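You operate a simulated robot arm through the tools that you are given. There is no shell and no other tool. Be economical: measure what you need, move in short steps, check, and stop when the job is done.

You are at the controls of a simulated two-armed robot. One attempt, no reset.

## Task
Tie the roll in the cradle with the green tie wire and stand the 4 m tag in its holder.
Fine: clamp the mesh end before tying and leave it clamped; use the holder by the cradle; tags are in the green drawer, shut it again. Set down upright: what you pick out.
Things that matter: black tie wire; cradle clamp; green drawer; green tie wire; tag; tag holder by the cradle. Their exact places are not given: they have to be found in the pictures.

It is judged by the outcome, as a careful person would: the job done as asked, and still so three seconds after it is handed in. It fails if anything else is knocked over, pushed out of place, dropped, spilled or broken.

## Robot
Two 7-joint arms with two-finger parallel grippers on one trunk, on a base that drives. Base frame: it is fixed to the floor where the robot stands at the start and does not move with it; the origin is under the middle of the robot, x ahead of it, y to its left, z up; the surface under the hand at the start is at about z = 0.82. Readings come in m, degrees, newtons and seconds.
The left shoulder is at the start at [0.05, 0.161, 1.198], the right one opposite. With the tool pointing down near the work surface each hand reaches from about 0.1 to 0.66 m from the robot's upright axis, wherever it stands, measured 20 degrees to its own side. Places, roughly: black tie wire [0.7, -0.1, 1]; cradle clamp [0.4, -0.1, 1]; green drawer [0.4, -0.1, 0.7]; green tie wire [0.5, -0.3, 1]; tag holder by the cradle [0.3, -0.1, 0.8]. Payload 3.43 kg a hand.
The tool frame of a hand sits at the grasp point between the pads (the TCP): z along the fingers, y along the line on which they close. The tips reach 0.03 m beyond it. The gripper opens to 0.094 m. The fingers are 0.028 m wide and 0.01 m thick; the gripper's body (0.05 by 0.096 m) begins 0.055 m behind the TCP.
Orientation is told as [roll, pitch, yaw] about the base's x, y, z axes, in that order, counted from this pose: with the fingers straight down and closing along the base's y, the tool's x points along the base's -x, its y along +y and its z along -z.

## Interface
- The arms move only by the tool arm_command. It takes "left_deltas", "right_deltas" or both (then of equal length, played together; a hand with none holds still); each is a list of rows, each an object (a shift or turn left out is 0, a gripper value left out holds the last) with "grip": the closure in counts, from 0 (fully open) to 255 (shut); "travel": the shift along the base's x, y, z in cm, a list of three; "dr": the turn, a rotation vector about the base's x, y, z in degrees, a list of three. In form: [{"grip": grip, "travel": [tx, ty, tz], "dr": [ax, ay, az]}, ...]. A call has 1 to 8 rows; each row shifts and turns the commanded pose from where the row before left it. Each row takes 0.2 s and may step no farther than 0.05 m and 8.6 degrees from the row before; otherwise, or with a gripper value out of range, the whole call is refused. Where a pose cannot be reached the arm comes as near as it can. A force on the tool above 40 N (or 10 N above the force at the start of the call, whichever is more), or a blocked arm, ends the call early, and 0.2 s more pass. The fingers move at their own pace (about 0.045 m/s each) and stop on an object; they squeeze with about 26 N. The grip force told is the motor's: it shows also when the fingers shut on nothing. Time passes only in rows, and 0.2 s behind the last, so rows that do not move let the fingers close. The reply holds the time, the measured pose of the TCP, the force on the tool along the base axes, the opening and the grip force, in the units named above and with some noise, with the torque about the TCP (base axes, N m) and any sound that the robot's microphone picked up, and new pictures: "views" is both (left out), scene, wrist or none (wrist: the cameras of the hands that moved).
- Cameras (640 x 400 px; columns grow to the right, rows downward): "scene" is now at [0.1182, -0.0252, 1.3099]; the picture's right is [-0.29, -0.96, 0.00], its down [-0.64, 0.19, -0.75] and it looks along [0.71, -0.21, -0.67] (base axes); focal length 214 px, centre (320, 200). "left" rides on the left gripper at [0.076, -0.014, -0.102] in its tool frame; the picture's right is [0.18, 0.98, 0.00], its down [-0.75, 0.14, -0.64] and it looks along [-0.63, 0.12, 0.77] (tool axes); focal length 243 px, centre (320, 200). "right" rides on the right gripper at [0.076, 0.014, -0.102] in its tool frame; the picture's right is [-0.18, 0.98, 0.00], its down [-0.75, -0.14, -0.64] and it looks along [-0.63, -0.12, 0.77] (tool axes); focal length 243 px, centre (320, 200).
- move_column(by): slides the trunk up (or, below 0, down) by that many m; the arms and the scene camera ride with it, the base frame stays. It gives what a move gives, with no picture.
- roll_base(legs): drives the robot by 1 to 6 legs, each [ahead, left, turn to the left] in m, m and degrees, along the robot's own axes; the way and the turn of a leg run together, so that a leg with both is an arc; at most 1.5 m and 180 degrees a leg. The arms and the cameras ride along, it lands a little off, and it stops where it bumps. It gives what a move gives, and a new picture of the scene camera.
- turn_head(pan, tilt): turns the head with the scene camera to pan (to the left, within 80 degrees either way) and tilt (down, from -29 to 69), counted from straight ahead of the robot. It gives what a move gives, and a new picture of the scene camera.
- pixel_to_xyz(camera, pixels): for up to 12 pixels [column, row] of the newest picture of that camera ("zoom" is the newest enlarged one), the place [x, y, z] in the base frame of the surface seen there, good to about 0.002 m. No time passes.
- zoom(camera, box): a new picture of the part [left, top, right, bottom] of that camera's present view, enlarged. No time passes.
- hand_in(): hands the job in; it is judged then, once.

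Go step by step. Measure first, check grasps and placings, and put right what went wrong. The budget is 80 turns and 260 pictures, counting those below and the enlarged ones. Unless the task says otherwise, let go and move clear before handing in, and close with one line.

The tools are called after "Request:" as name(argument=value, ...) on one line, values as JSON. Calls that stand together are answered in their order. arm_command: Moves the arms, as the interface text tells. Its arguments: {"type":"object","properties":{"left_deltas":{"type":"array"},"right_deltas":{"type":"array"},"views":{"type":"string","enum":["both","scene","wrist","none"]}},"required":[]} The other tools are called the same way: move_column (by) slides the trunk up or down; roll_base (legs) drives the base; turn_head (pan, tilt) turns the head that bears the scene camera; pixel_to_xyz (camera, pixels) gives the place of the surface under pixels of a picture; zoom (camera, box) takes an enlarged picture of a part of a camera's view; hand_in () hands the job in.

At the start:

```text
clock: 0.0
left_tool_pos: [0.4009, 0.0805, 1.2983]
left_ee_rot: [-0.1, 0.0, 0.1]
left_wrist_force: [-0.3, -0.4, 0.1]
left_torque: [0.0, 0.0, 0.0]
left_grip_width: 0.094
left_gripper_force: 0.1
right_tool_pos: [0.3273, -0.2468, 1.2424]
right_ee_rot: [0.0, 0.1, -0.1]
right_wrist_force: [-0.1, -0.4, 0.6]
right_torque: [0.0, -0.04, -0.02]
right_grip_width: 0.0941
right_gripper_force: 0.1
trunk travel left (down, up): [-0.225, 0.042]
robot x, y, heading: [-0.0014, -0.0004, 0.0]
head pan, tilt: [-16.6, 41.8]
```

scene: 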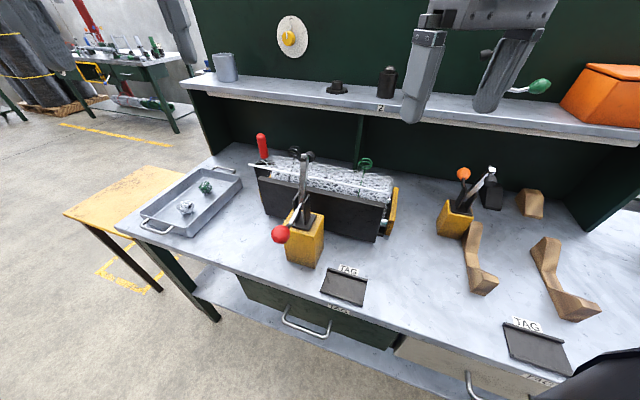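
right: 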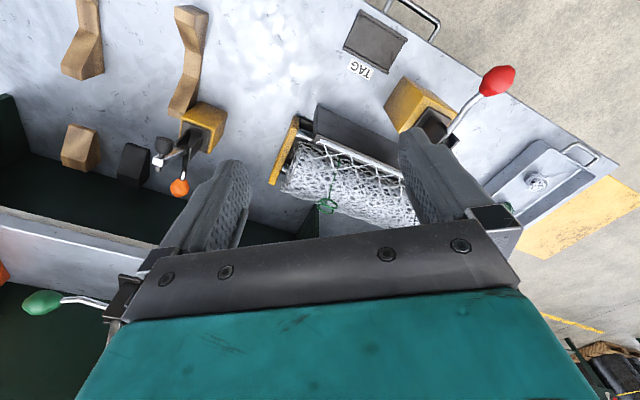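
left: 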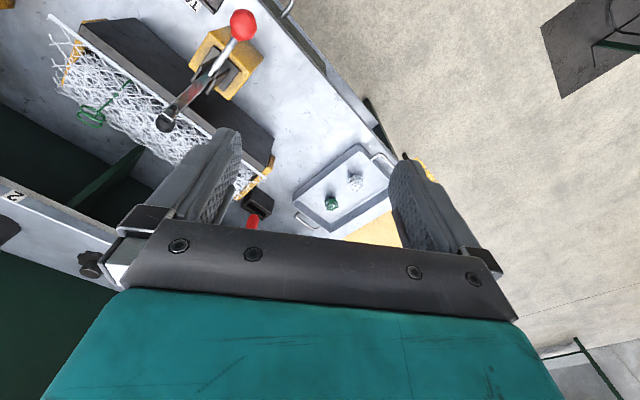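

The scene shows a cradle with a mesh roll around (325,190), a red-handled clamp at (285,230), a TAG holder at (345,285) and a drawer below it. I'll zoom in on these before moving.

Request:
zoom(camera="scene", box=[220, 120, 420, 280])

Request:
zoom(camera="scene", box=[230, 250, 430, 390])

Request:
zoom(camera="scene", box=[400, 140, 640, 400])

Request:
zoom(camera="left", box=[30, 0, 290, 240])

Request:
pixel_to_xyz(camera="scene", pixels=[[281, 235], [305, 175], [305, 155], [304, 240], [365, 163], [262, 140], [345, 290], [308, 325], [340, 310], [330, 175], [185, 207], [205, 186]])

```text
2.50 times, centred on (320, 200) of scene
```

zoom: 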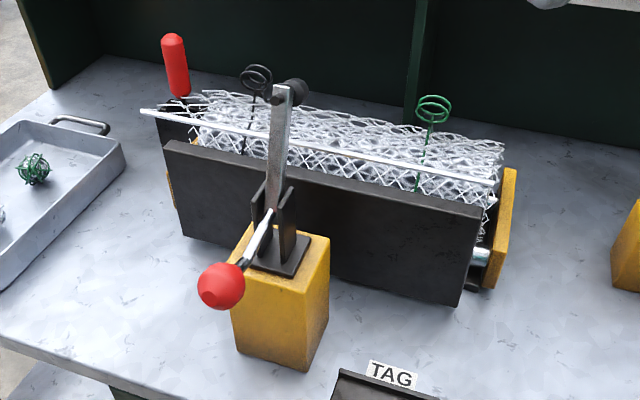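

```text
2.86 times, centred on (330, 320) of scene
```

zoom: 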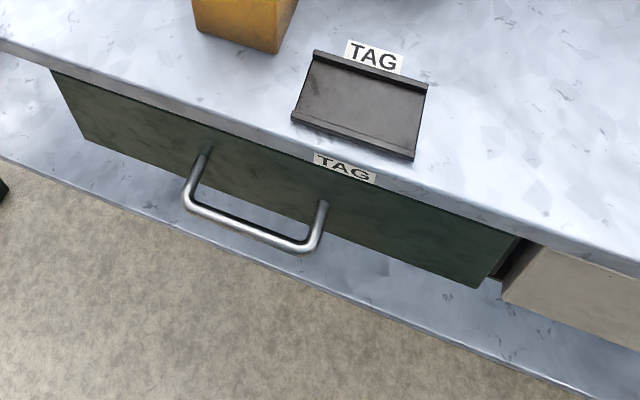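

```text
1.54 times, centred on (520, 270) of scene
```

zoom: 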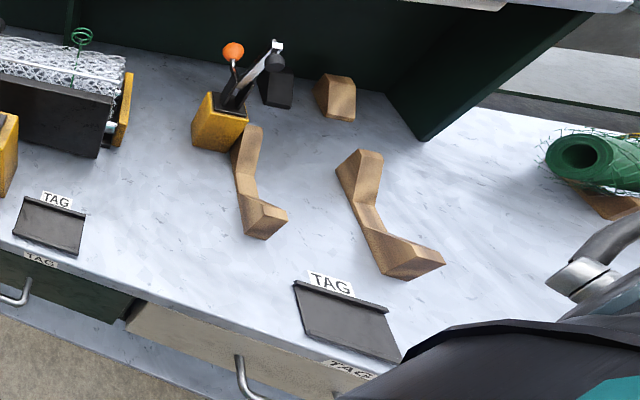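

```text
1.67 times, centred on (160, 120) of left
```

zoom: 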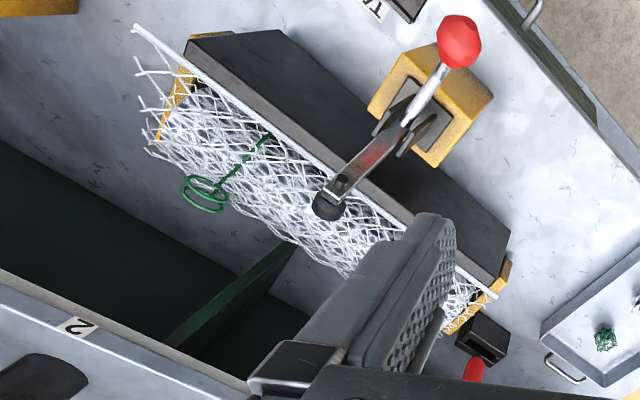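

```text
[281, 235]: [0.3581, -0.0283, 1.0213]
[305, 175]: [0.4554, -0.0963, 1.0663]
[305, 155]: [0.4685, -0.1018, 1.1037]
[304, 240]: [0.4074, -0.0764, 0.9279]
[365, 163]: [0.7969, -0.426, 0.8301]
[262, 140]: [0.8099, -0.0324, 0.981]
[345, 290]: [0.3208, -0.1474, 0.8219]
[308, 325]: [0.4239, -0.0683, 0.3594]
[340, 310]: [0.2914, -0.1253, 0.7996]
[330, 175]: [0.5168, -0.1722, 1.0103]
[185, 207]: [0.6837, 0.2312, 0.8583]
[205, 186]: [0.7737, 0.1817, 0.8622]
```

The clamp is open (bar upright, red knob down toward me). The green tie wire has a ring at zoom (430,105), and the black one has a ring behind the clamp bar. I'll measure more precisely from the enlarged pictures.

Request:
zoom(camera="scene", box=[240, 130, 400, 230])

Request:
pixel_to_xyz(camera="left", pixels=[[242, 25], [215, 68], [190, 98], [164, 122], [93, 116], [102, 107], [130, 80], [130, 60], [100, 80], [220, 140], [212, 54], [230, 90]])

Request:
zoom(camera="scene", box=[340, 145, 390, 190])

```text
4.00 times, centred on (320, 180) of scene
```

zoom: 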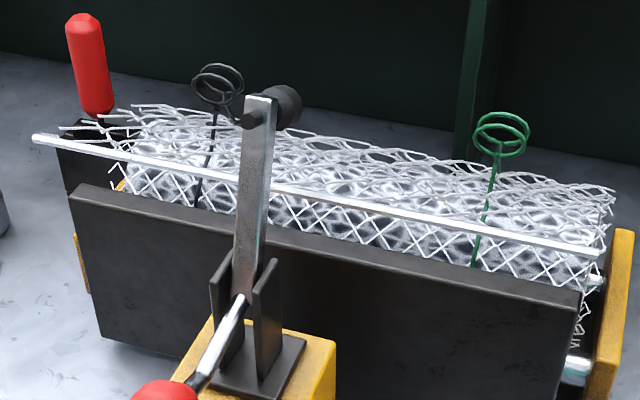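

```text
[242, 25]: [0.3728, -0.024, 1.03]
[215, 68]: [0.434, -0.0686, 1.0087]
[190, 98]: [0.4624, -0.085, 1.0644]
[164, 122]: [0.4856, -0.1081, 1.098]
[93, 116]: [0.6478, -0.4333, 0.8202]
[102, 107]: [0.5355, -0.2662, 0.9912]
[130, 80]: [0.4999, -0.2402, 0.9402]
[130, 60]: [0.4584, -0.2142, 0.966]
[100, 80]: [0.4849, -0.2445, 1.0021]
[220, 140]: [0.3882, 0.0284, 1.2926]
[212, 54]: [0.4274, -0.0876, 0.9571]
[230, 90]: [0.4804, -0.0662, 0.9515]
```

```text
8.89 times, centred on (365, 168) of scene
```

zoom: 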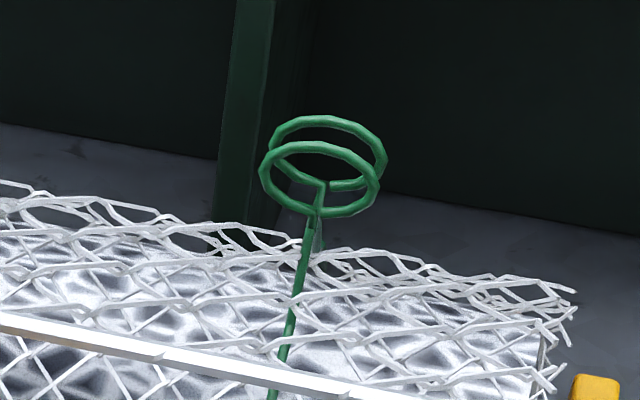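

I'll measure the green double ring and the stem in this last enlargement, where the ring spans about (260-385, 115-215).

Request:
pixel_to_xyz(camera="zoom", pixels=[[318, 210], [264, 180], [372, 190], [320, 150], [330, 120], [381, 160], [302, 260], [286, 340], [272, 392], [318, 240], [200, 350], [320, 188]])

Request:
turn_head(pan=-20, tilt=60)

```text
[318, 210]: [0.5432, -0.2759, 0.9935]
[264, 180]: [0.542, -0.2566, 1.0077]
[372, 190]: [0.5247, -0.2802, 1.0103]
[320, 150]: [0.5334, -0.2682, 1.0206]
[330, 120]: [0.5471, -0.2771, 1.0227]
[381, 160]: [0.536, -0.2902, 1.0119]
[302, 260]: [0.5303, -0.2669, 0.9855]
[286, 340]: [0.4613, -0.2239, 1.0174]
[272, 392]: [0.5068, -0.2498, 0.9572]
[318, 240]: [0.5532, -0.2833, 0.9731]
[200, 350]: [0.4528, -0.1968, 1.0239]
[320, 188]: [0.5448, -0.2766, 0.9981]
```

```text
clock: 0.8
left_tool_pos: [0.4012, 0.082, 1.2975]
left_ee_rot: [-0.2, 0.0, 0.1]
left_wrist_force: [0.2, 0.3, 0.1]
left_torque: [-0.01, 0.02, 0.02]
left_grip_width: 0.094
left_gripper_force: 0.0
right_tool_pos: [0.3272, -0.2459, 1.2428]
right_ee_rot: [0.0, 0.0, 0.0]
right_wrist_force: [0.5, 0.7, -0.6]
right_torque: [0.0, -0.01, -0.03]
right_grip_width: 0.0939
right_gripper_force: 0.1
trunk travel left (down, up): [-0.225, 0.042]
robot x, y, heading: [0.0021, -0.001, 0.2]
head pan, tilt: [-20.0, 60.0]
```

scene: 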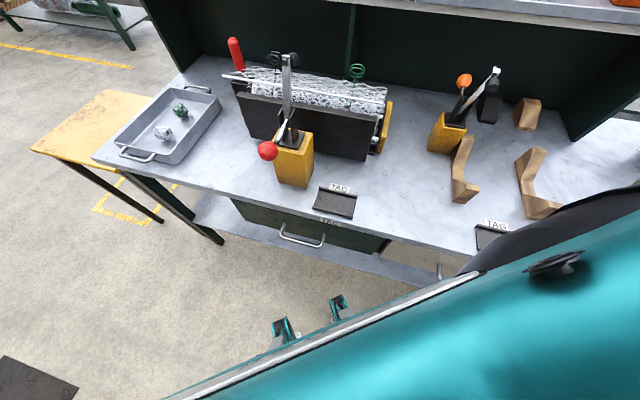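

Everything on the bench is turned roughly -34° from my axes. I'll get precise clamp, strip and drawer points from enlarged views.

Request:
zoom(camera="scene", box=[220, 40, 400, 160])

Request:
pixel_to_xyz(camera="zoom", pixels=[[165, 395], [170, 375], [230, 330], [225, 60], [245, 60], [240, 130], [265, 300], [240, 320], [10, 125], [570, 205], [300, 160], [90, 190]])

Request:
zoom(camera="scene", box=[225, 170, 405, 270])

Request:
pixel_to_xyz(camera="zoom", pixels=[[330, 65], [310, 130], [445, 170], [460, 105], [200, 200], [195, 235], [340, 260], [360, 230], [395, 95], [270, 252], [110, 140], [500, 220]])

```text
3.33 times, centred on (310, 100) of scene
```

zoom: 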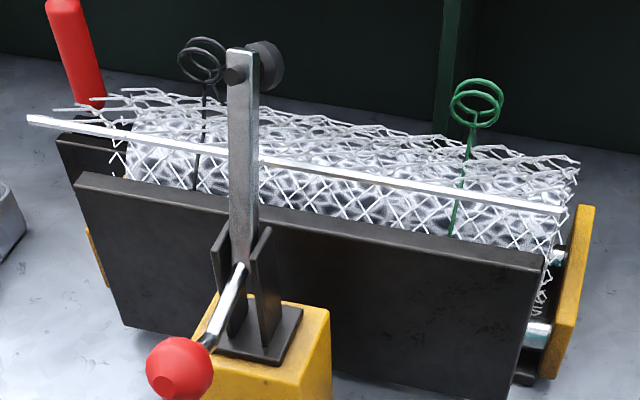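

```text
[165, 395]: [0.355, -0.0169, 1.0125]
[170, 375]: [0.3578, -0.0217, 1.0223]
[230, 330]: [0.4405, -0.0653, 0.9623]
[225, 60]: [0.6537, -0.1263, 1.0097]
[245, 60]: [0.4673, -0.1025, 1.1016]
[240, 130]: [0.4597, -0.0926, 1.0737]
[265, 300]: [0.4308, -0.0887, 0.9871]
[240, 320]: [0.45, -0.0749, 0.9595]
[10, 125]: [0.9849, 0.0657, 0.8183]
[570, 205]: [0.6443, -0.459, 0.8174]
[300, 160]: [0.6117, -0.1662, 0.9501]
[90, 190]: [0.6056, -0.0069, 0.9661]
```

```text
3.56 times, centred on (315, 220) of scene
```

zoom: 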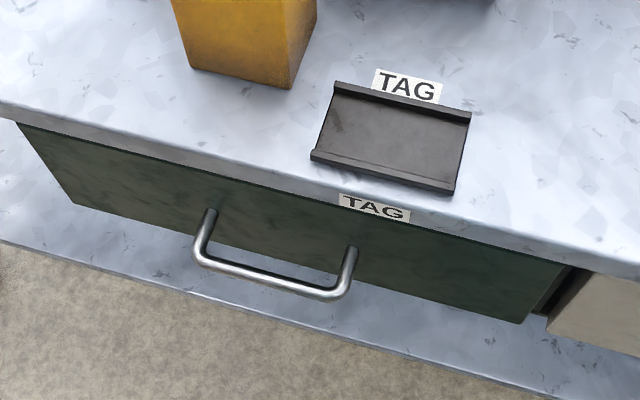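

```text
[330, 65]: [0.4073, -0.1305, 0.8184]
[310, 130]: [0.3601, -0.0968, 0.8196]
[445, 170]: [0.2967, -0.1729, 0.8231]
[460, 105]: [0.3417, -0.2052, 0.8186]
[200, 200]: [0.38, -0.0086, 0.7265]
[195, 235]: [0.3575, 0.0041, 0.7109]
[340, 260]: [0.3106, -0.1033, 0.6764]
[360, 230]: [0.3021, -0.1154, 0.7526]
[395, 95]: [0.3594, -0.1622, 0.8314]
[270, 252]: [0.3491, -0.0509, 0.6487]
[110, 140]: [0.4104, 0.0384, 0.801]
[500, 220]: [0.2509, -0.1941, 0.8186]
```

The knob centre is about (0.372,-0.025,1.008), with the clamp plane at yaw about -36°. I'll bring the left hand above it, turned by -36°.

Request:
arm_command(left_deltas=[{"travel": [-0.6, -2.1, -2.5], "dr": [0, 0, -7.2], "grip": 0}, {"travel": [-0.6, -2.1, -2.5], "dr": [0, 0, -7.2]}, {"travel": [-0.6, -2.1, -2.5], "dr": [0, 0, -7.2]}, {"travel": [-0.6, -2.1, -3], "dr": [0, 0, -7.2]}, {"travel": [-0.6, -2.2, -3], "dr": [0, 0, -7.2]}, {"travel": [0, 0, 0]}])

```text
clock: 2.2
left_tool_pos: [0.3729, -0.0236, 1.1634]
left_ee_rot: [0.0, -0.1, -36.0]
left_wrist_force: [-0.4, 0.1, -0.7]
left_torque: [0.02, 0.03, -0.03]
left_grip_width: 0.094
left_gripper_force: 0.0
right_tool_pos: [0.327, -0.2466, 1.242]
right_ee_rot: [0.0, 0.0, -0.1]
right_wrist_force: [0.1, 0.7, 0.6]
right_torque: [0.02, -0.01, -0.01]
right_grip_width: 0.0939
right_gripper_force: 0.0
trunk travel left (down, up): [-0.225, 0.042]
robot x, y, heading: [0.0004, -0.003, -0.1]
head pan, tilt: [-20.0, 60.0]
```

scene: 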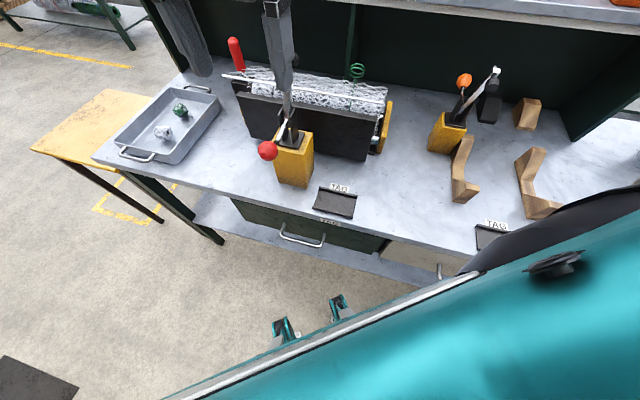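
left: 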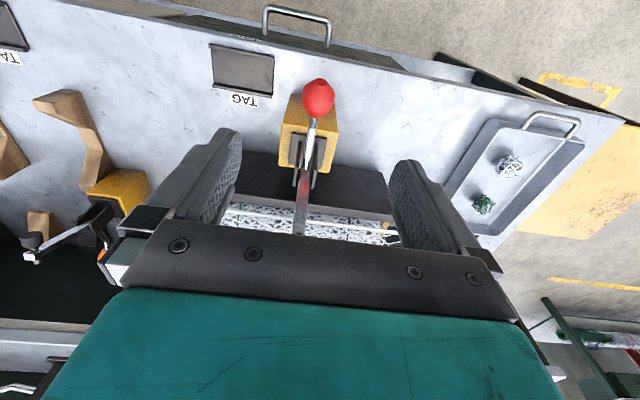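

The knob is at (318,98) in the left view and lines up. I'll measure it and then descend onto it.

Request:
pixel_to_xyz(camera="left", pixels=[[318, 98], [318, 84], [318, 112], [304, 98], [331, 98], [311, 130], [300, 200], [303, 172], [240, 220], [380, 230]])

Request:
zoom(camera="left", box=[230, 60, 390, 240])

```text
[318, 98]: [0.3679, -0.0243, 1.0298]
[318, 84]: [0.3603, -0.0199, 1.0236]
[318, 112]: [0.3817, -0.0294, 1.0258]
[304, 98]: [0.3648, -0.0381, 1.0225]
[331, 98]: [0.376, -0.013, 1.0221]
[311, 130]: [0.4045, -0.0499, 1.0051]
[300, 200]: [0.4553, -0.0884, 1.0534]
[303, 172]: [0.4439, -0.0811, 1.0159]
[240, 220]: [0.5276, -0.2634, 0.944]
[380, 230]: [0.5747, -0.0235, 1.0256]
```

```text
2.22 times, centred on (310, 150) of left
```

zoom: 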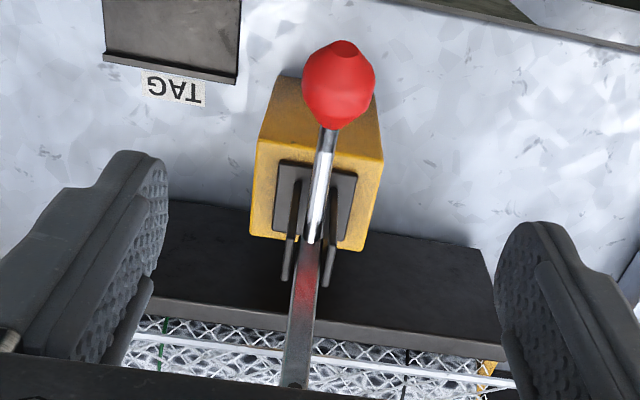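

Knob centre is about (0.370,-0.026,1.011). I'll descend straight down and close on it.

Request:
arm_command(left_deltas=[{"travel": [-0.2, -0.2, -4]}, {"travel": [0, 0, -4]}, {"travel": [0, 0, -4]}, {"travel": [0, 0, -3]}, {"grip": 255}, {"grip": 255}, {"grip": 255}, {"grip": 255}])

```text
clock: 4.0
left_tool_pos: [0.3716, -0.0265, 1.0122]
left_ee_rot: [-0.1, 0.0, -35.8]
left_wrist_force: [2.7, 5.4, -0.3]
left_torque: [0.02, 0.03, 0.1]
left_grip_width: 0.0327
left_gripper_force: 25.5
right_tool_pos: [0.3278, -0.2465, 1.2412]
right_ee_rot: [0.1, 0.1, 0.0]
right_wrist_force: [0.0, -0.3, -0.5]
right_torque: [-0.01, 0.02, 0.03]
right_grip_width: 0.0939
right_gripper_force: 0.1
trunk travel left (down, up): [-0.225, 0.042]
robot x, y, heading: [0.0016, 0.001, 0.0]
head pan, tilt: [-20.0, 60.0]
```

scene: 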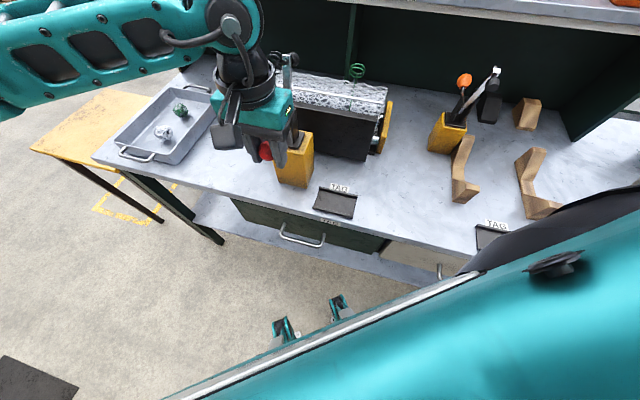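
left: 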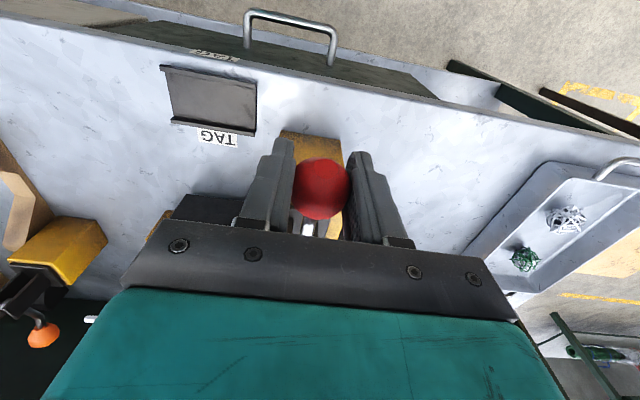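

The knob is gripped (opening 0.033, 25 N). I'll lift it along its arc about the pivot, the first 20°, and check the forces.

Request:
arm_command(left_deltas=[{"travel": [0.22, -0.16, 0.73]}, {"travel": [0.23, -0.17, 0.72]}, {"travel": [0.32, -0.23, 0.67]}, {"travel": [0.33, -0.24, 0.66]}])

```text
clock: 5.0
left_tool_pos: [0.3767, -0.0292, 1.0421]
left_ee_rot: [0.2, 0.4, -35.9]
left_wrist_force: [-25.2, 30.8, -5.1]
left_torque: [0.78, 1.0, -0.07]
left_grip_width: 0.0326
left_gripper_force: 45.9
right_tool_pos: [0.3244, -0.243, 1.2437]
right_ee_rot: [-0.2, -0.1, 0.0]
right_wrist_force: [0.3, -0.4, -0.4]
right_torque: [0.0, -0.04, 0.02]
right_grip_width: 0.0941
right_gripper_force: 0.2
trunk travel left (down, up): [-0.225, 0.042]
robot x, y, heading: [-0.0016, 0.0012, -0.1]
head pan, tilt: [-20.0, 60.0]
```

scene: 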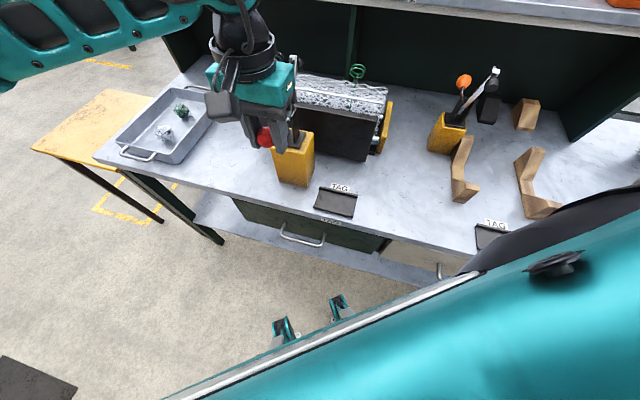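
left: 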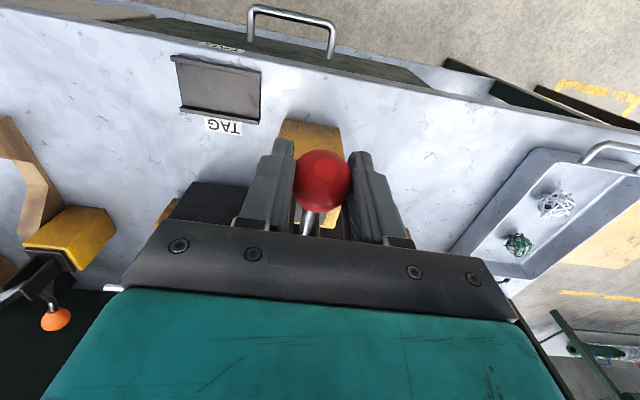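

The force pushes back along the clamp plane, so the pivot is higher than I thought (about z 1.01). I'll correct the arc and go on.

Request:
arm_command(left_deltas=[{"travel": [-0.45, 0.33, 0.81]}, {"travel": [0.3, -0.22, 0.65]}, {"travel": [0.3, -0.22, 0.64]}, {"travel": [0.38, -0.28, 0.57]}, {"travel": [0.39, -0.28, 0.56]}], views="none")

```text
clock: 6.2
left_tool_pos: [0.3899, -0.0393, 1.0741]
left_ee_rot: [0.1, 0.1, -35.9]
left_wrist_force: [-7.7, 17.7, -3.7]
left_torque: [0.87, 0.98, 0.15]
left_grip_width: 0.0327
left_gripper_force: 44.4
right_tool_pos: [0.3262, -0.2441, 1.2431]
right_ee_rot: [-0.1, 0.1, 0.0]
right_wrist_force: [1.0, -0.8, -0.1]
right_torque: [0.0, -0.02, 0.0]
right_grip_width: 0.094
right_gripper_force: 0.0
trunk travel left (down, up): [-0.225, 0.042]
robot x, y, heading: [-0.0027, 0.0018, -0.2]
head pan, tilt: [-20.0, 60.0]
```

That's tracking well, at about 135° with the force falling. I'll continue to about 105°.

Request:
arm_command(left_deltas=[{"travel": [0.38, -0.28, 0.6]}, {"travel": [0.39, -0.28, 0.6]}, {"travel": [0.54, -0.39, 0.39]}, {"travel": [0.54, -0.39, 0.38]}, {"travel": [0.58, -0.42, 0.26]}, {"travel": [0.58, -0.42, 0.26]}])

```text
clock: 7.6
left_tool_pos: [0.4173, -0.0595, 1.1036]
left_ee_rot: [0.3, 0.1, -35.8]
left_wrist_force: [-8.7, 10.1, 16.4]
left_torque: [0.82, 1.11, -0.12]
left_grip_width: 0.0323
left_gripper_force: 45.5
right_tool_pos: [0.3248, -0.2456, 1.2414]
right_ee_rot: [0.0, -0.1, 0.0]
right_wrist_force: [-0.4, -0.2, 0.7]
right_torque: [-0.04, 0.04, 0.02]
right_grip_width: 0.094
right_gripper_force: 0.1
trunk travel left (down, up): [-0.225, 0.042]
robot x, y, heading: [0.0009, -0.0005, -0.0]
head pan, tilt: [-20.0, 60.0]
stopped in row 6 (left hand): the force on the tool passed its limit at 41 N (the readings are from after the stop); the commanded pose is now the measured one
```

scene: 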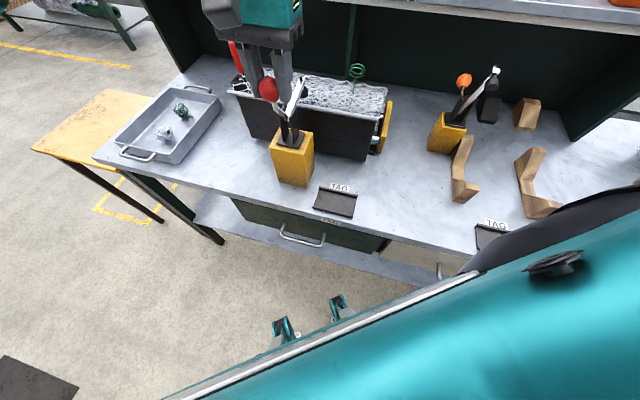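
left: 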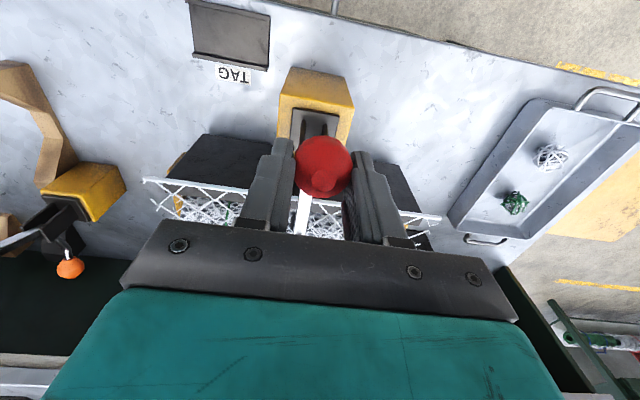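

It stopped at 41 N near 107°. I'll check whether the pad is down on the strip.

Request:
zoom(camera="scene", box=[220, 40, 400, 160])

Request:
zoom(camera="right", box=[260, 20, 520, 240])

```text
3.33 times, centred on (310, 100) of scene
```

zoom: 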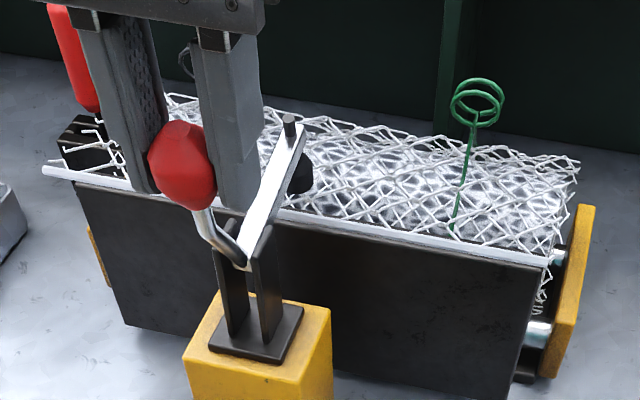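

```text
1.82 times, centred on (390, 130) of right
```

zoom: 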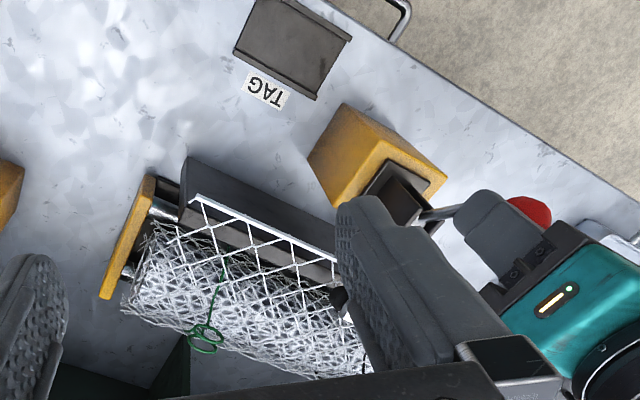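

The strip has dropped onto the plate edge, but the bar is still tilted. Refitting the circle through the measured points gives a radius of about 0.11 and an angle of about 119°, so I'll continue on that arc.

Request:
arm_command(left_deltas=[{"travel": [0.42, -0.31, 0.27]}, {"travel": [0.42, -0.31, 0.25]}, {"travel": [0.42, -0.3, 0.22]}, {"travel": [0.5, -0.36, 0.18]}, {"travel": [0.5, -0.36, 0.15]}, {"travel": [0.5, -0.36, 0.1]}])

Request:
zoom(camera="scene", box=[220, 40, 400, 160])

```text
clock: 8.7
left_tool_pos: [0.4312, -0.0698, 1.1117]
left_ee_rot: [0.5, 1.0, -36.2]
left_wrist_force: [-11.1, 8.5, 7.3]
left_torque: [0.55, 0.42, -0.02]
left_grip_width: 0.0325
left_gripper_force: 45.6
right_tool_pos: [0.3251, -0.2454, 1.2438]
right_ee_rot: [0.0, -0.1, 0.1]
right_wrist_force: [-1.5, -0.7, 0.6]
right_torque: [0.02, -0.02, 0.02]
right_grip_width: 0.0943
right_gripper_force: 0.0
trunk travel left (down, up): [-0.225, 0.042]
robot x, y, heading: [0.0016, -0.002, 0.1]
head pan, tilt: [-20.0, 60.0]
stopped in row 5 (left hand): the force on the tool passed its limit at 44 N (the readings are from after the stop); the commanded pose is now the measured one
```

scene: 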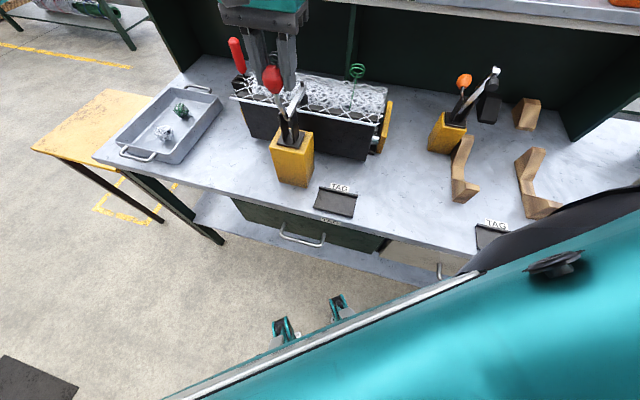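
left: 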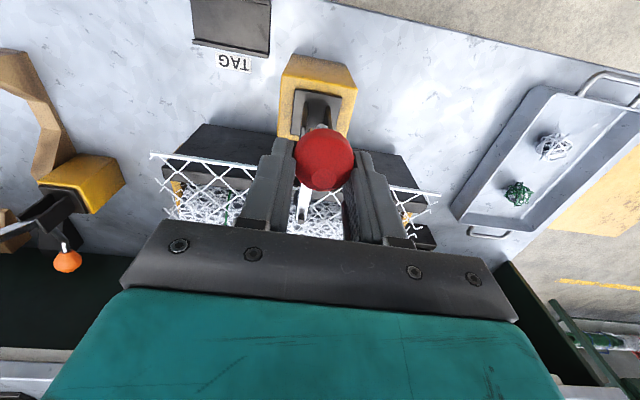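

```text
3.33 times, centred on (310, 100) of scene
```

zoom: 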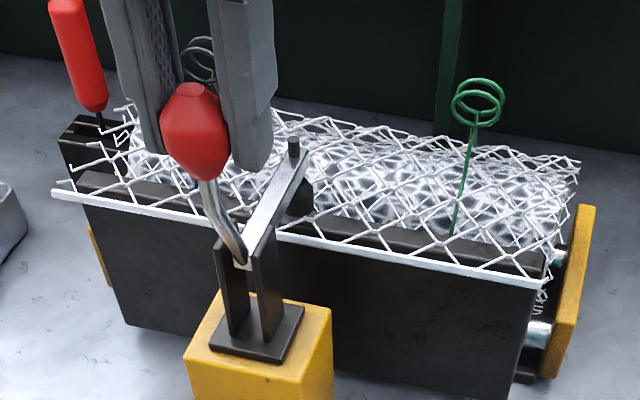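

The mesh end follows the clamp, and it's now at about 109°. I'll continue while turning the gripper with the handle to relieve the grip friction.

Request:
arm_command(left_deltas=[{"travel": [0.38, -0.28, 0.14], "dr": [2, 2.8, 0]}, {"travel": [0.38, -0.28, 0.13], "dr": [2, 2.8, 0]}, {"travel": [0.38, -0.28, 0.1], "dr": [2, 2.8, 0]}, {"travel": [0.38, -0.28, 0.09], "dr": [2, 2.8, 0]}, {"travel": [0.38, -0.28, 0.06], "dr": [2, 2.8, 0]}, {"travel": [0.38, -0.28, 0.05], "dr": [2, 2.8, 0]}])

Request:
zoom(camera="scene", box=[220, 40, 400, 160])

```text
clock: 10.1
left_tool_pos: [0.4558, -0.0863, 1.1154]
left_ee_rot: [0.4, 21.4, -35.9]
left_wrist_force: [-0.7, -0.1, 0.4]
left_torque: [0.02, -0.01, 0.02]
left_grip_width: 0.0
left_gripper_force: 32.2
right_tool_pos: [0.3271, -0.2467, 1.2422]
right_ee_rot: [0.0, 0.0, 0.0]
right_wrist_force: [-0.9, -0.3, 0.9]
right_torque: [0.01, 0.01, 0.0]
right_grip_width: 0.0941
right_gripper_force: 0.0
trunk travel left (down, up): [-0.225, 0.042]
robot x, y, heading: [0.0041, -0.0009, -0.1]
head pan, tilt: [-20.0, 60.0]
```

scene: 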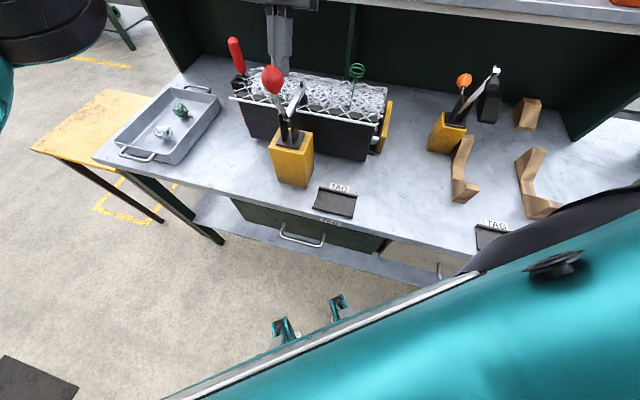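
left: 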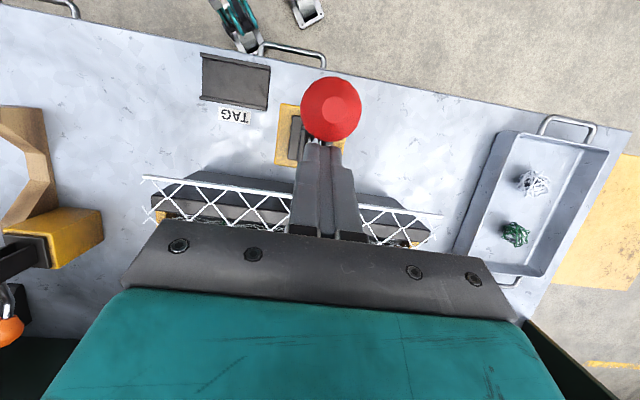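

```text
3.33 times, centred on (310, 100) of scene
```

zoom: 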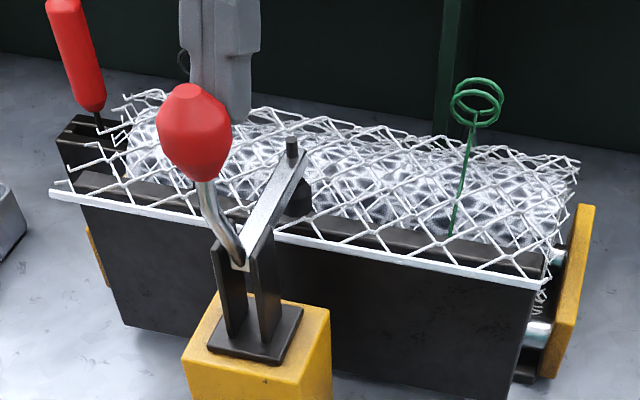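

The fingers slipped off the knob and have shut on nothing, but the clamp kept its angle. I'll measure the knob, bar and pad to see if it is down at its stop.

Request:
pixel_to_xyz(camera="zoom", pixels=[[195, 130], [295, 160], [260, 220], [298, 205], [290, 145], [340, 222], [205, 205], [235, 250], [120, 205], [330, 245], [265, 195]])

Request:
zoom(camera="left", box=[130, 60, 460, 260])

Request:
zoom(camera="right", box=[260, 20, 520, 240])

```text
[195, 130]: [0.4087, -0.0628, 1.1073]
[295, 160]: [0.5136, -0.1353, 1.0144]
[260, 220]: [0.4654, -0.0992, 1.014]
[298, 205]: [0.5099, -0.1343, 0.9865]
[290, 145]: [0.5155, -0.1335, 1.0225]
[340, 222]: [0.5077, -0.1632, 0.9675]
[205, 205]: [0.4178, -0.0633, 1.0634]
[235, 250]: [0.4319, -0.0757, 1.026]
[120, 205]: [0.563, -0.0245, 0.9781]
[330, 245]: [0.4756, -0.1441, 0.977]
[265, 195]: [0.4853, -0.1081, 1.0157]
```

```text
1.94 times, centred on (295, 160) of left
```

zoom: 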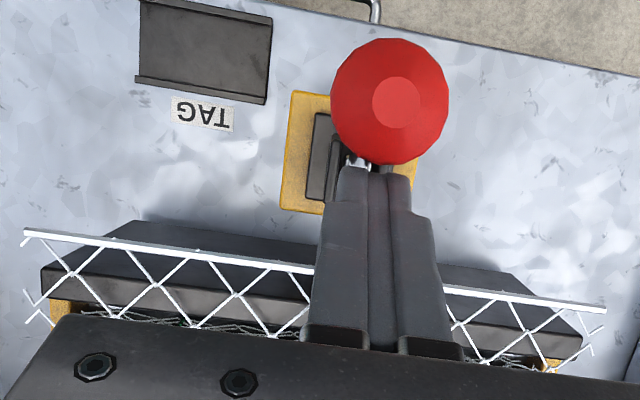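

```text
1.82 times, centred on (390, 130) of right
```

zoom: 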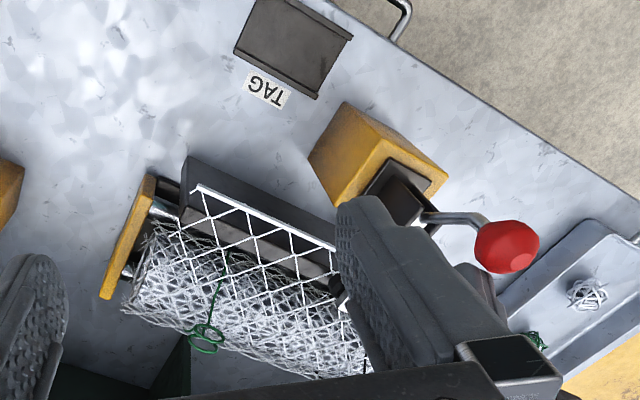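

The bar is now level (z 1.014–1.016 all along) with the pad on the plate edge, so the clamp is down. I'll withdraw the left hand upward along its own axis, then give a small push on the near side of the knob to make sure it's seated.

Request:
arm_command(left_deltas=[{"travel": [1.2, -0.86, 3.7]}, {"travel": [1.2, -0.86, 3.7]}, {"travel": [0.6, -0.4, 3], "dr": [-2.5, -3.5, 0]}, {"travel": [-4, 2.9, 0], "dr": [-2.5, -3.5, 0]}, {"travel": [-4, 2.9, 0], "dr": [-2.5, -3.5, 0]}, {"travel": [-3.6, 2.6, 0], "dr": [-2.5, -3.5, 0]}, {"travel": [0, 0, -3], "dr": [-2.3, -3.2, 0]}, {"travel": [0, 0, 0]}])

```text
clock: 11.9
left_tool_pos: [0.3437, -0.0007, 1.1473]
left_ee_rot: [0.4, 0.2, -35.8]
left_wrist_force: [0.2, 0.3, 0.1]
left_torque: [0.01, -0.03, -0.02]
left_grip_width: 0.0
left_gripper_force: 33.5
left hand out of reach, approached as far as the arm can: row 1, 2
right_tool_pos: [0.3277, -0.2454, 1.2433]
right_ee_rot: [0.0, 0.0, 0.0]
right_wrist_force: [-1.1, 0.2, 0.1]
right_torque: [0.02, 0.02, 0.0]
right_grip_width: 0.0942
right_gripper_force: 0.1
trunk travel left (down, up): [-0.225, 0.042]
robot x, y, heading: [0.0, -0.0018, -0.1]
head pan, tilt: [-20.0, 60.0]
```

scene: 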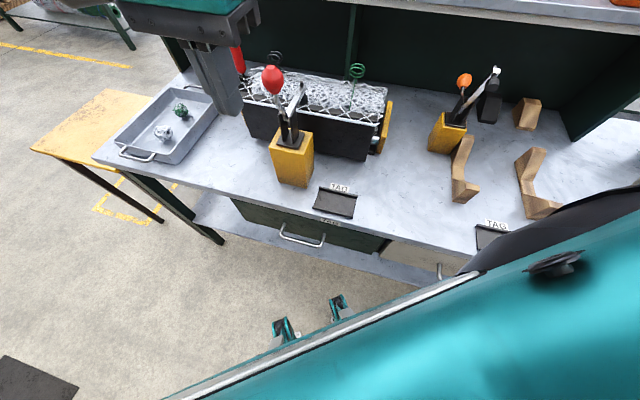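
left: 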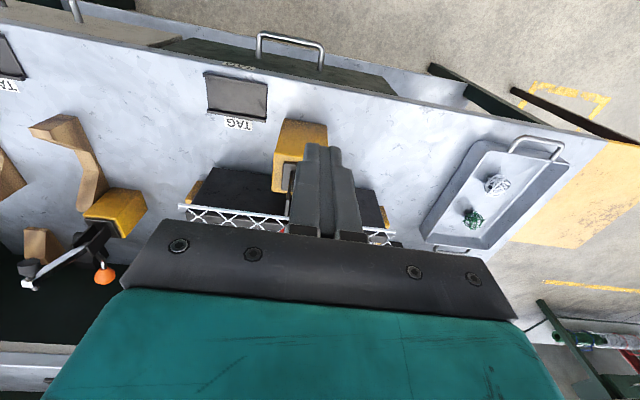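

I'll lower beside the knob on its near side and press forward along the clamp plane in small steps.

Request:
arm_command(left_deltas=[{"travel": [-0.53, -0.73, -4]}, {"travel": [2.02, -1.47, 0]}, {"travel": [2.02, -1.47, 0]}, {"travel": [0.4, -0.3, 0]}, {"travel": [0.4, -0.3, 0]}, {"travel": [0.4, -0.3, 0]}, {"travel": [0.4, -0.3, 0]}, {"travel": [0.4, -0.3, 0]}], views="none")

Request:
zoom(camera="scene", box=[220, 40, 400, 160])

```text
clock: 13.7
left_tool_pos: [0.3971, -0.0502, 1.107]
left_ee_rot: [0.4, 0.4, -36.2]
left_wrist_force: [-8.3, 6.5, 0.6]
left_torque: [-0.02, 0.0, 0.04]
left_grip_width: 0.0002
left_gripper_force: 33.7
right_tool_pos: [0.3254, -0.2449, 1.2425]
right_ee_rot: [-0.1, -0.1, 0.1]
right_wrist_force: [1.0, 0.1, -0.4]
right_torque: [0.02, -0.02, 0.0]
right_grip_width: 0.0941
right_gripper_force: 0.0
trunk travel left (down, up): [-0.225, 0.042]
robot x, y, heading: [-0.0011, 0.0021, -0.1]
head pan, tilt: [-20.0, 60.0]
```

```text
3.33 times, centred on (310, 100) of scene
```

zoom: 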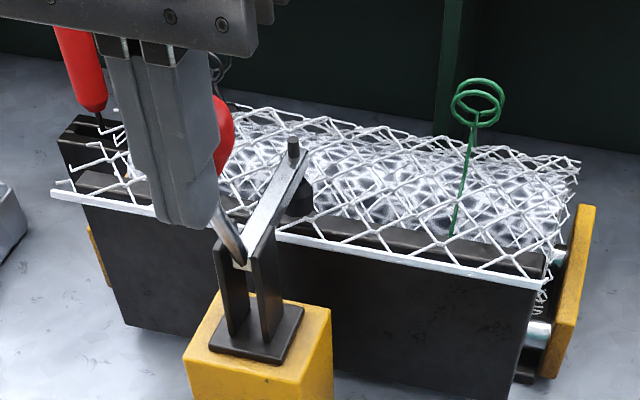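

It's in contact at about 10 N. I'll press on to about 30 N.

Request:
arm_command(left_deltas=[{"travel": [0.4, -0.3, 0]}, {"travel": [0.4, -0.3, 0]}, {"travel": [0.3, -0.2, 0]}], views="none")

Request:
zoom(camera="scene", box=[220, 40, 400, 160])

```text
clock: 14.2
left_tool_pos: [0.3966, -0.0508, 1.107]
left_ee_rot: [0.8, 1.2, -36.3]
left_wrist_force: [-16.2, 13.3, 7.2]
left_torque: [0.1, -0.09, 0.11]
left_grip_width: 0.0002
left_gripper_force: 32.7
right_tool_pos: [0.3239, -0.244, 1.2426]
right_ee_rot: [-0.1, -0.1, 0.1]
right_wrist_force: [-0.5, -0.1, 1.0]
right_torque: [0.01, 0.02, -0.03]
right_grip_width: 0.0939
right_gripper_force: 0.1
trunk travel left (down, up): [-0.225, 0.042]
robot x, y, heading: [-0.004, 0.0016, -0.1]
head pan, tilt: [-20.0, 60.0]
stopped in row 2 (left hand): the force on the tool passed its limit at 44 N (the readings are from after the stop); the commanded pose is now the measured one
```

```text
3.33 times, centred on (310, 100) of scene
```

zoom: 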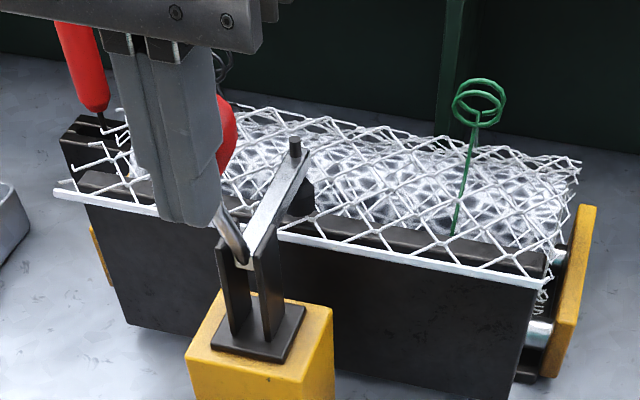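

The knob doesn't move under 44 N, so the clamp is at its stop. I'll back the left hand away and up and bring the right hand over the green ring to look at it.

Request:
arm_command(left_deltas=[{"travel": [-3, 2.2, 0]}, {"travel": [-2, 1.5, 4]}, {"travel": [0, 3, 4]}, {"travel": [0, 4, 2]}, {"travel": [0, 4, 0]}], right_deltas=[{"travel": [3, -0.5, -1]}, {"travel": [3.5, -0.5, -1]}, {"travel": [4, -0.5, -1.5]}, {"travel": [4, -0.5, -1.5]}, {"travel": [4, -0.5, -1.5]}])

```text
clock: 15.4
left_tool_pos: [0.3506, 0.0933, 1.2041]
left_ee_rot: [0.5, 1.1, -36.3]
left_wrist_force: [0.7, 0.2, -0.8]
left_torque: [-0.01, 0.01, -0.01]
left_grip_width: 0.0
left_gripper_force: 33.0
right_tool_pos: [0.5121, -0.2705, 1.1763]
right_ee_rot: [-0.2, 0.0, 0.1]
right_wrist_force: [0.6, -0.2, 0.4]
right_torque: [0.01, 0.03, 0.02]
right_grip_width: 0.0942
right_gripper_force: 0.0
trunk travel left (down, up): [-0.225, 0.042]
robot x, y, heading: [-0.0027, 0.0038, 0.2]
head pan, tilt: [-20.0, 60.0]
```

scene: 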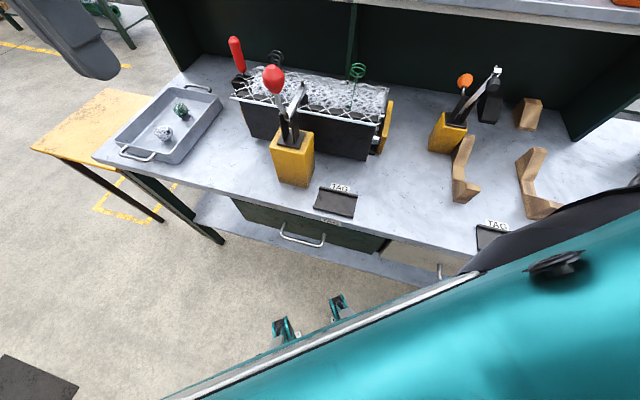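
right: 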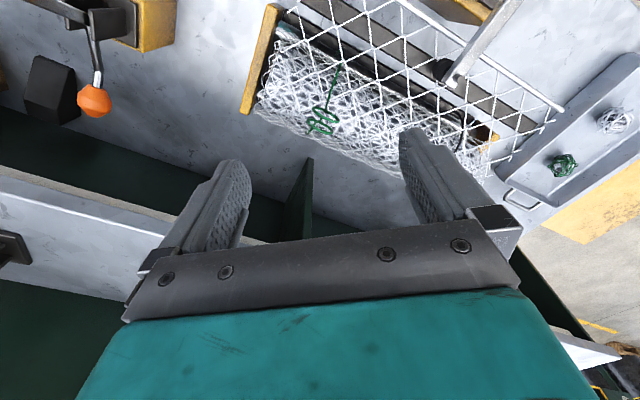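
left: 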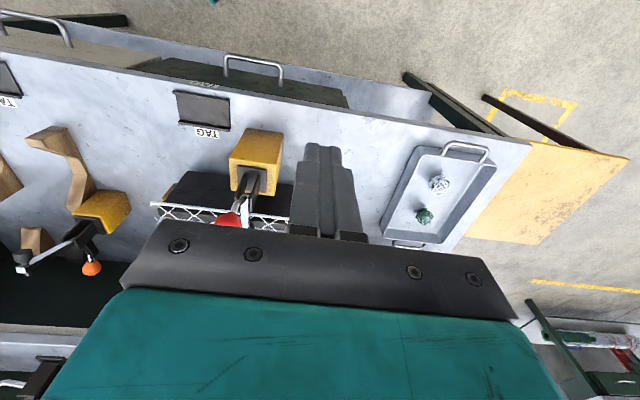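

The ring is at (322,118) in the right view. I'll zoom in and measure it.

Request:
zoom(camera="right", box=[280, 50, 376, 140])

Request:
pixel_to_xyz(camera="right", pixels=[[324, 108], [331, 90], [337, 72], [318, 128], [310, 122], [331, 122], [314, 116], [333, 115]])

Request:
zoom(camera="scene", box=[330, 50, 390, 130])

```text
4.44 times, centred on (328, 95) of right
```

zoom: 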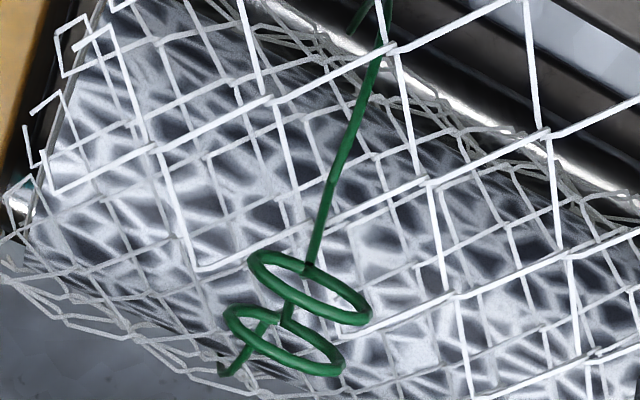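

```text
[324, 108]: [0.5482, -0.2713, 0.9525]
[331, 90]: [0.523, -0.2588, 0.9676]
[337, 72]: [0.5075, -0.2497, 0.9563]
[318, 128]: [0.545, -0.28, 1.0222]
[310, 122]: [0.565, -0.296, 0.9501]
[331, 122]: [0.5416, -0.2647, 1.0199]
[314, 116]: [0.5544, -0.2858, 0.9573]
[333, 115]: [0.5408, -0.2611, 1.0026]
```

```text
5.00 times, centred on (360, 90) of scene
```

zoom: 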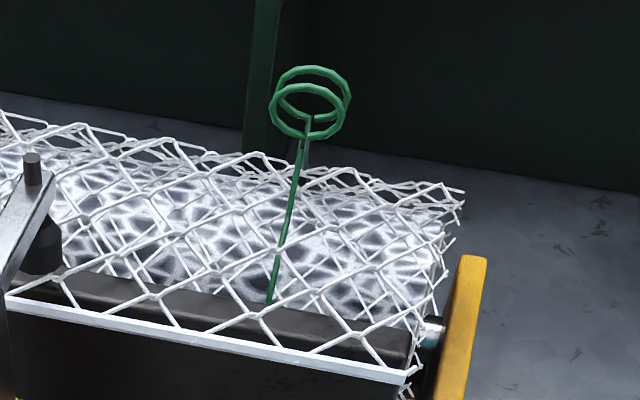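

The green wire comes up both sides of the roll and ends in two eyelets at about (0.541,-0.272,1.008). I'll turn the right hand +54° so its fingers close across both eyelets, and descend above them.

Request:
arm_command(right_deltas=[{"travel": [0.5, 0, -1], "dr": [0, 0, 7.8]}, {"travel": [0.5, 0, -1], "dr": [0, 0, 7.8]}, {"travel": [0.5, 0, -1], "dr": [0, 0, 7.8]}, {"travel": [0.5, 0, -1], "dr": [0, 0, 7.8]}, {"travel": [0.5, 0, -1], "dr": [0, 0, 7.8]}, {"travel": [0.4, 0, -1], "dr": [0, 0, 7.8]}, {"travel": [0, 0, -1], "dr": [0, 0, 7.2]}, {"travel": [0, 0, 0]}])

Request:
zoom(camera="right", box=[240, 60, 400, 260])

```text
clock: 17.2
left_tool_pos: [0.3502, 0.0916, 1.2055]
left_ee_rot: [0.6, 1.3, -36.2]
left_wrist_force: [0.2, 0.3, -0.7]
left_torque: [0.02, 0.01, -0.01]
left_grip_width: 0.0001
left_gripper_force: 32.7
right_tool_pos: [0.421, -0.1749, 1.1]
right_ee_rot: [-0.2, -0.1, 53.8]
right_wrist_force: [0.5, -0.1, -0.5]
right_torque: [0.01, 0.0, 0.02]
right_grip_width: 0.0941
right_gripper_force: 0.0
right hand out of reach, approached as far as the arm can: row 4, 5, 6, 7
trunk travel left (down, up): [-0.225, 0.042]
robot x, y, heading: [-0.0031, -0.0004, 0.0]
head pan, tilt: [-20.0, 60.0]
```

scene: 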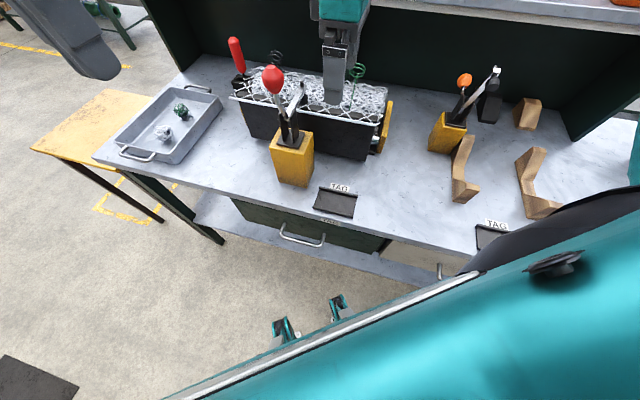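
right: 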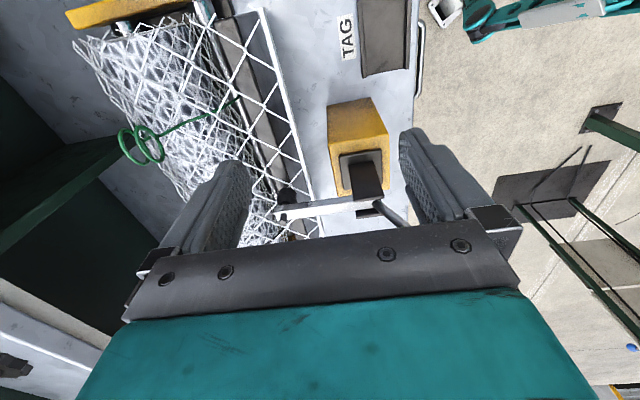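

```text
2.00 times, centred on (320, 160) of right
```

zoom: 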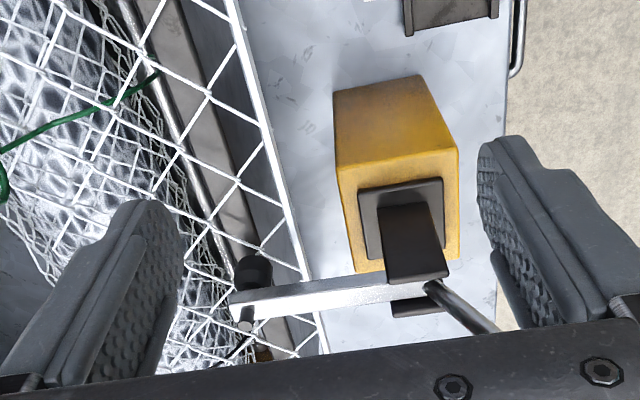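

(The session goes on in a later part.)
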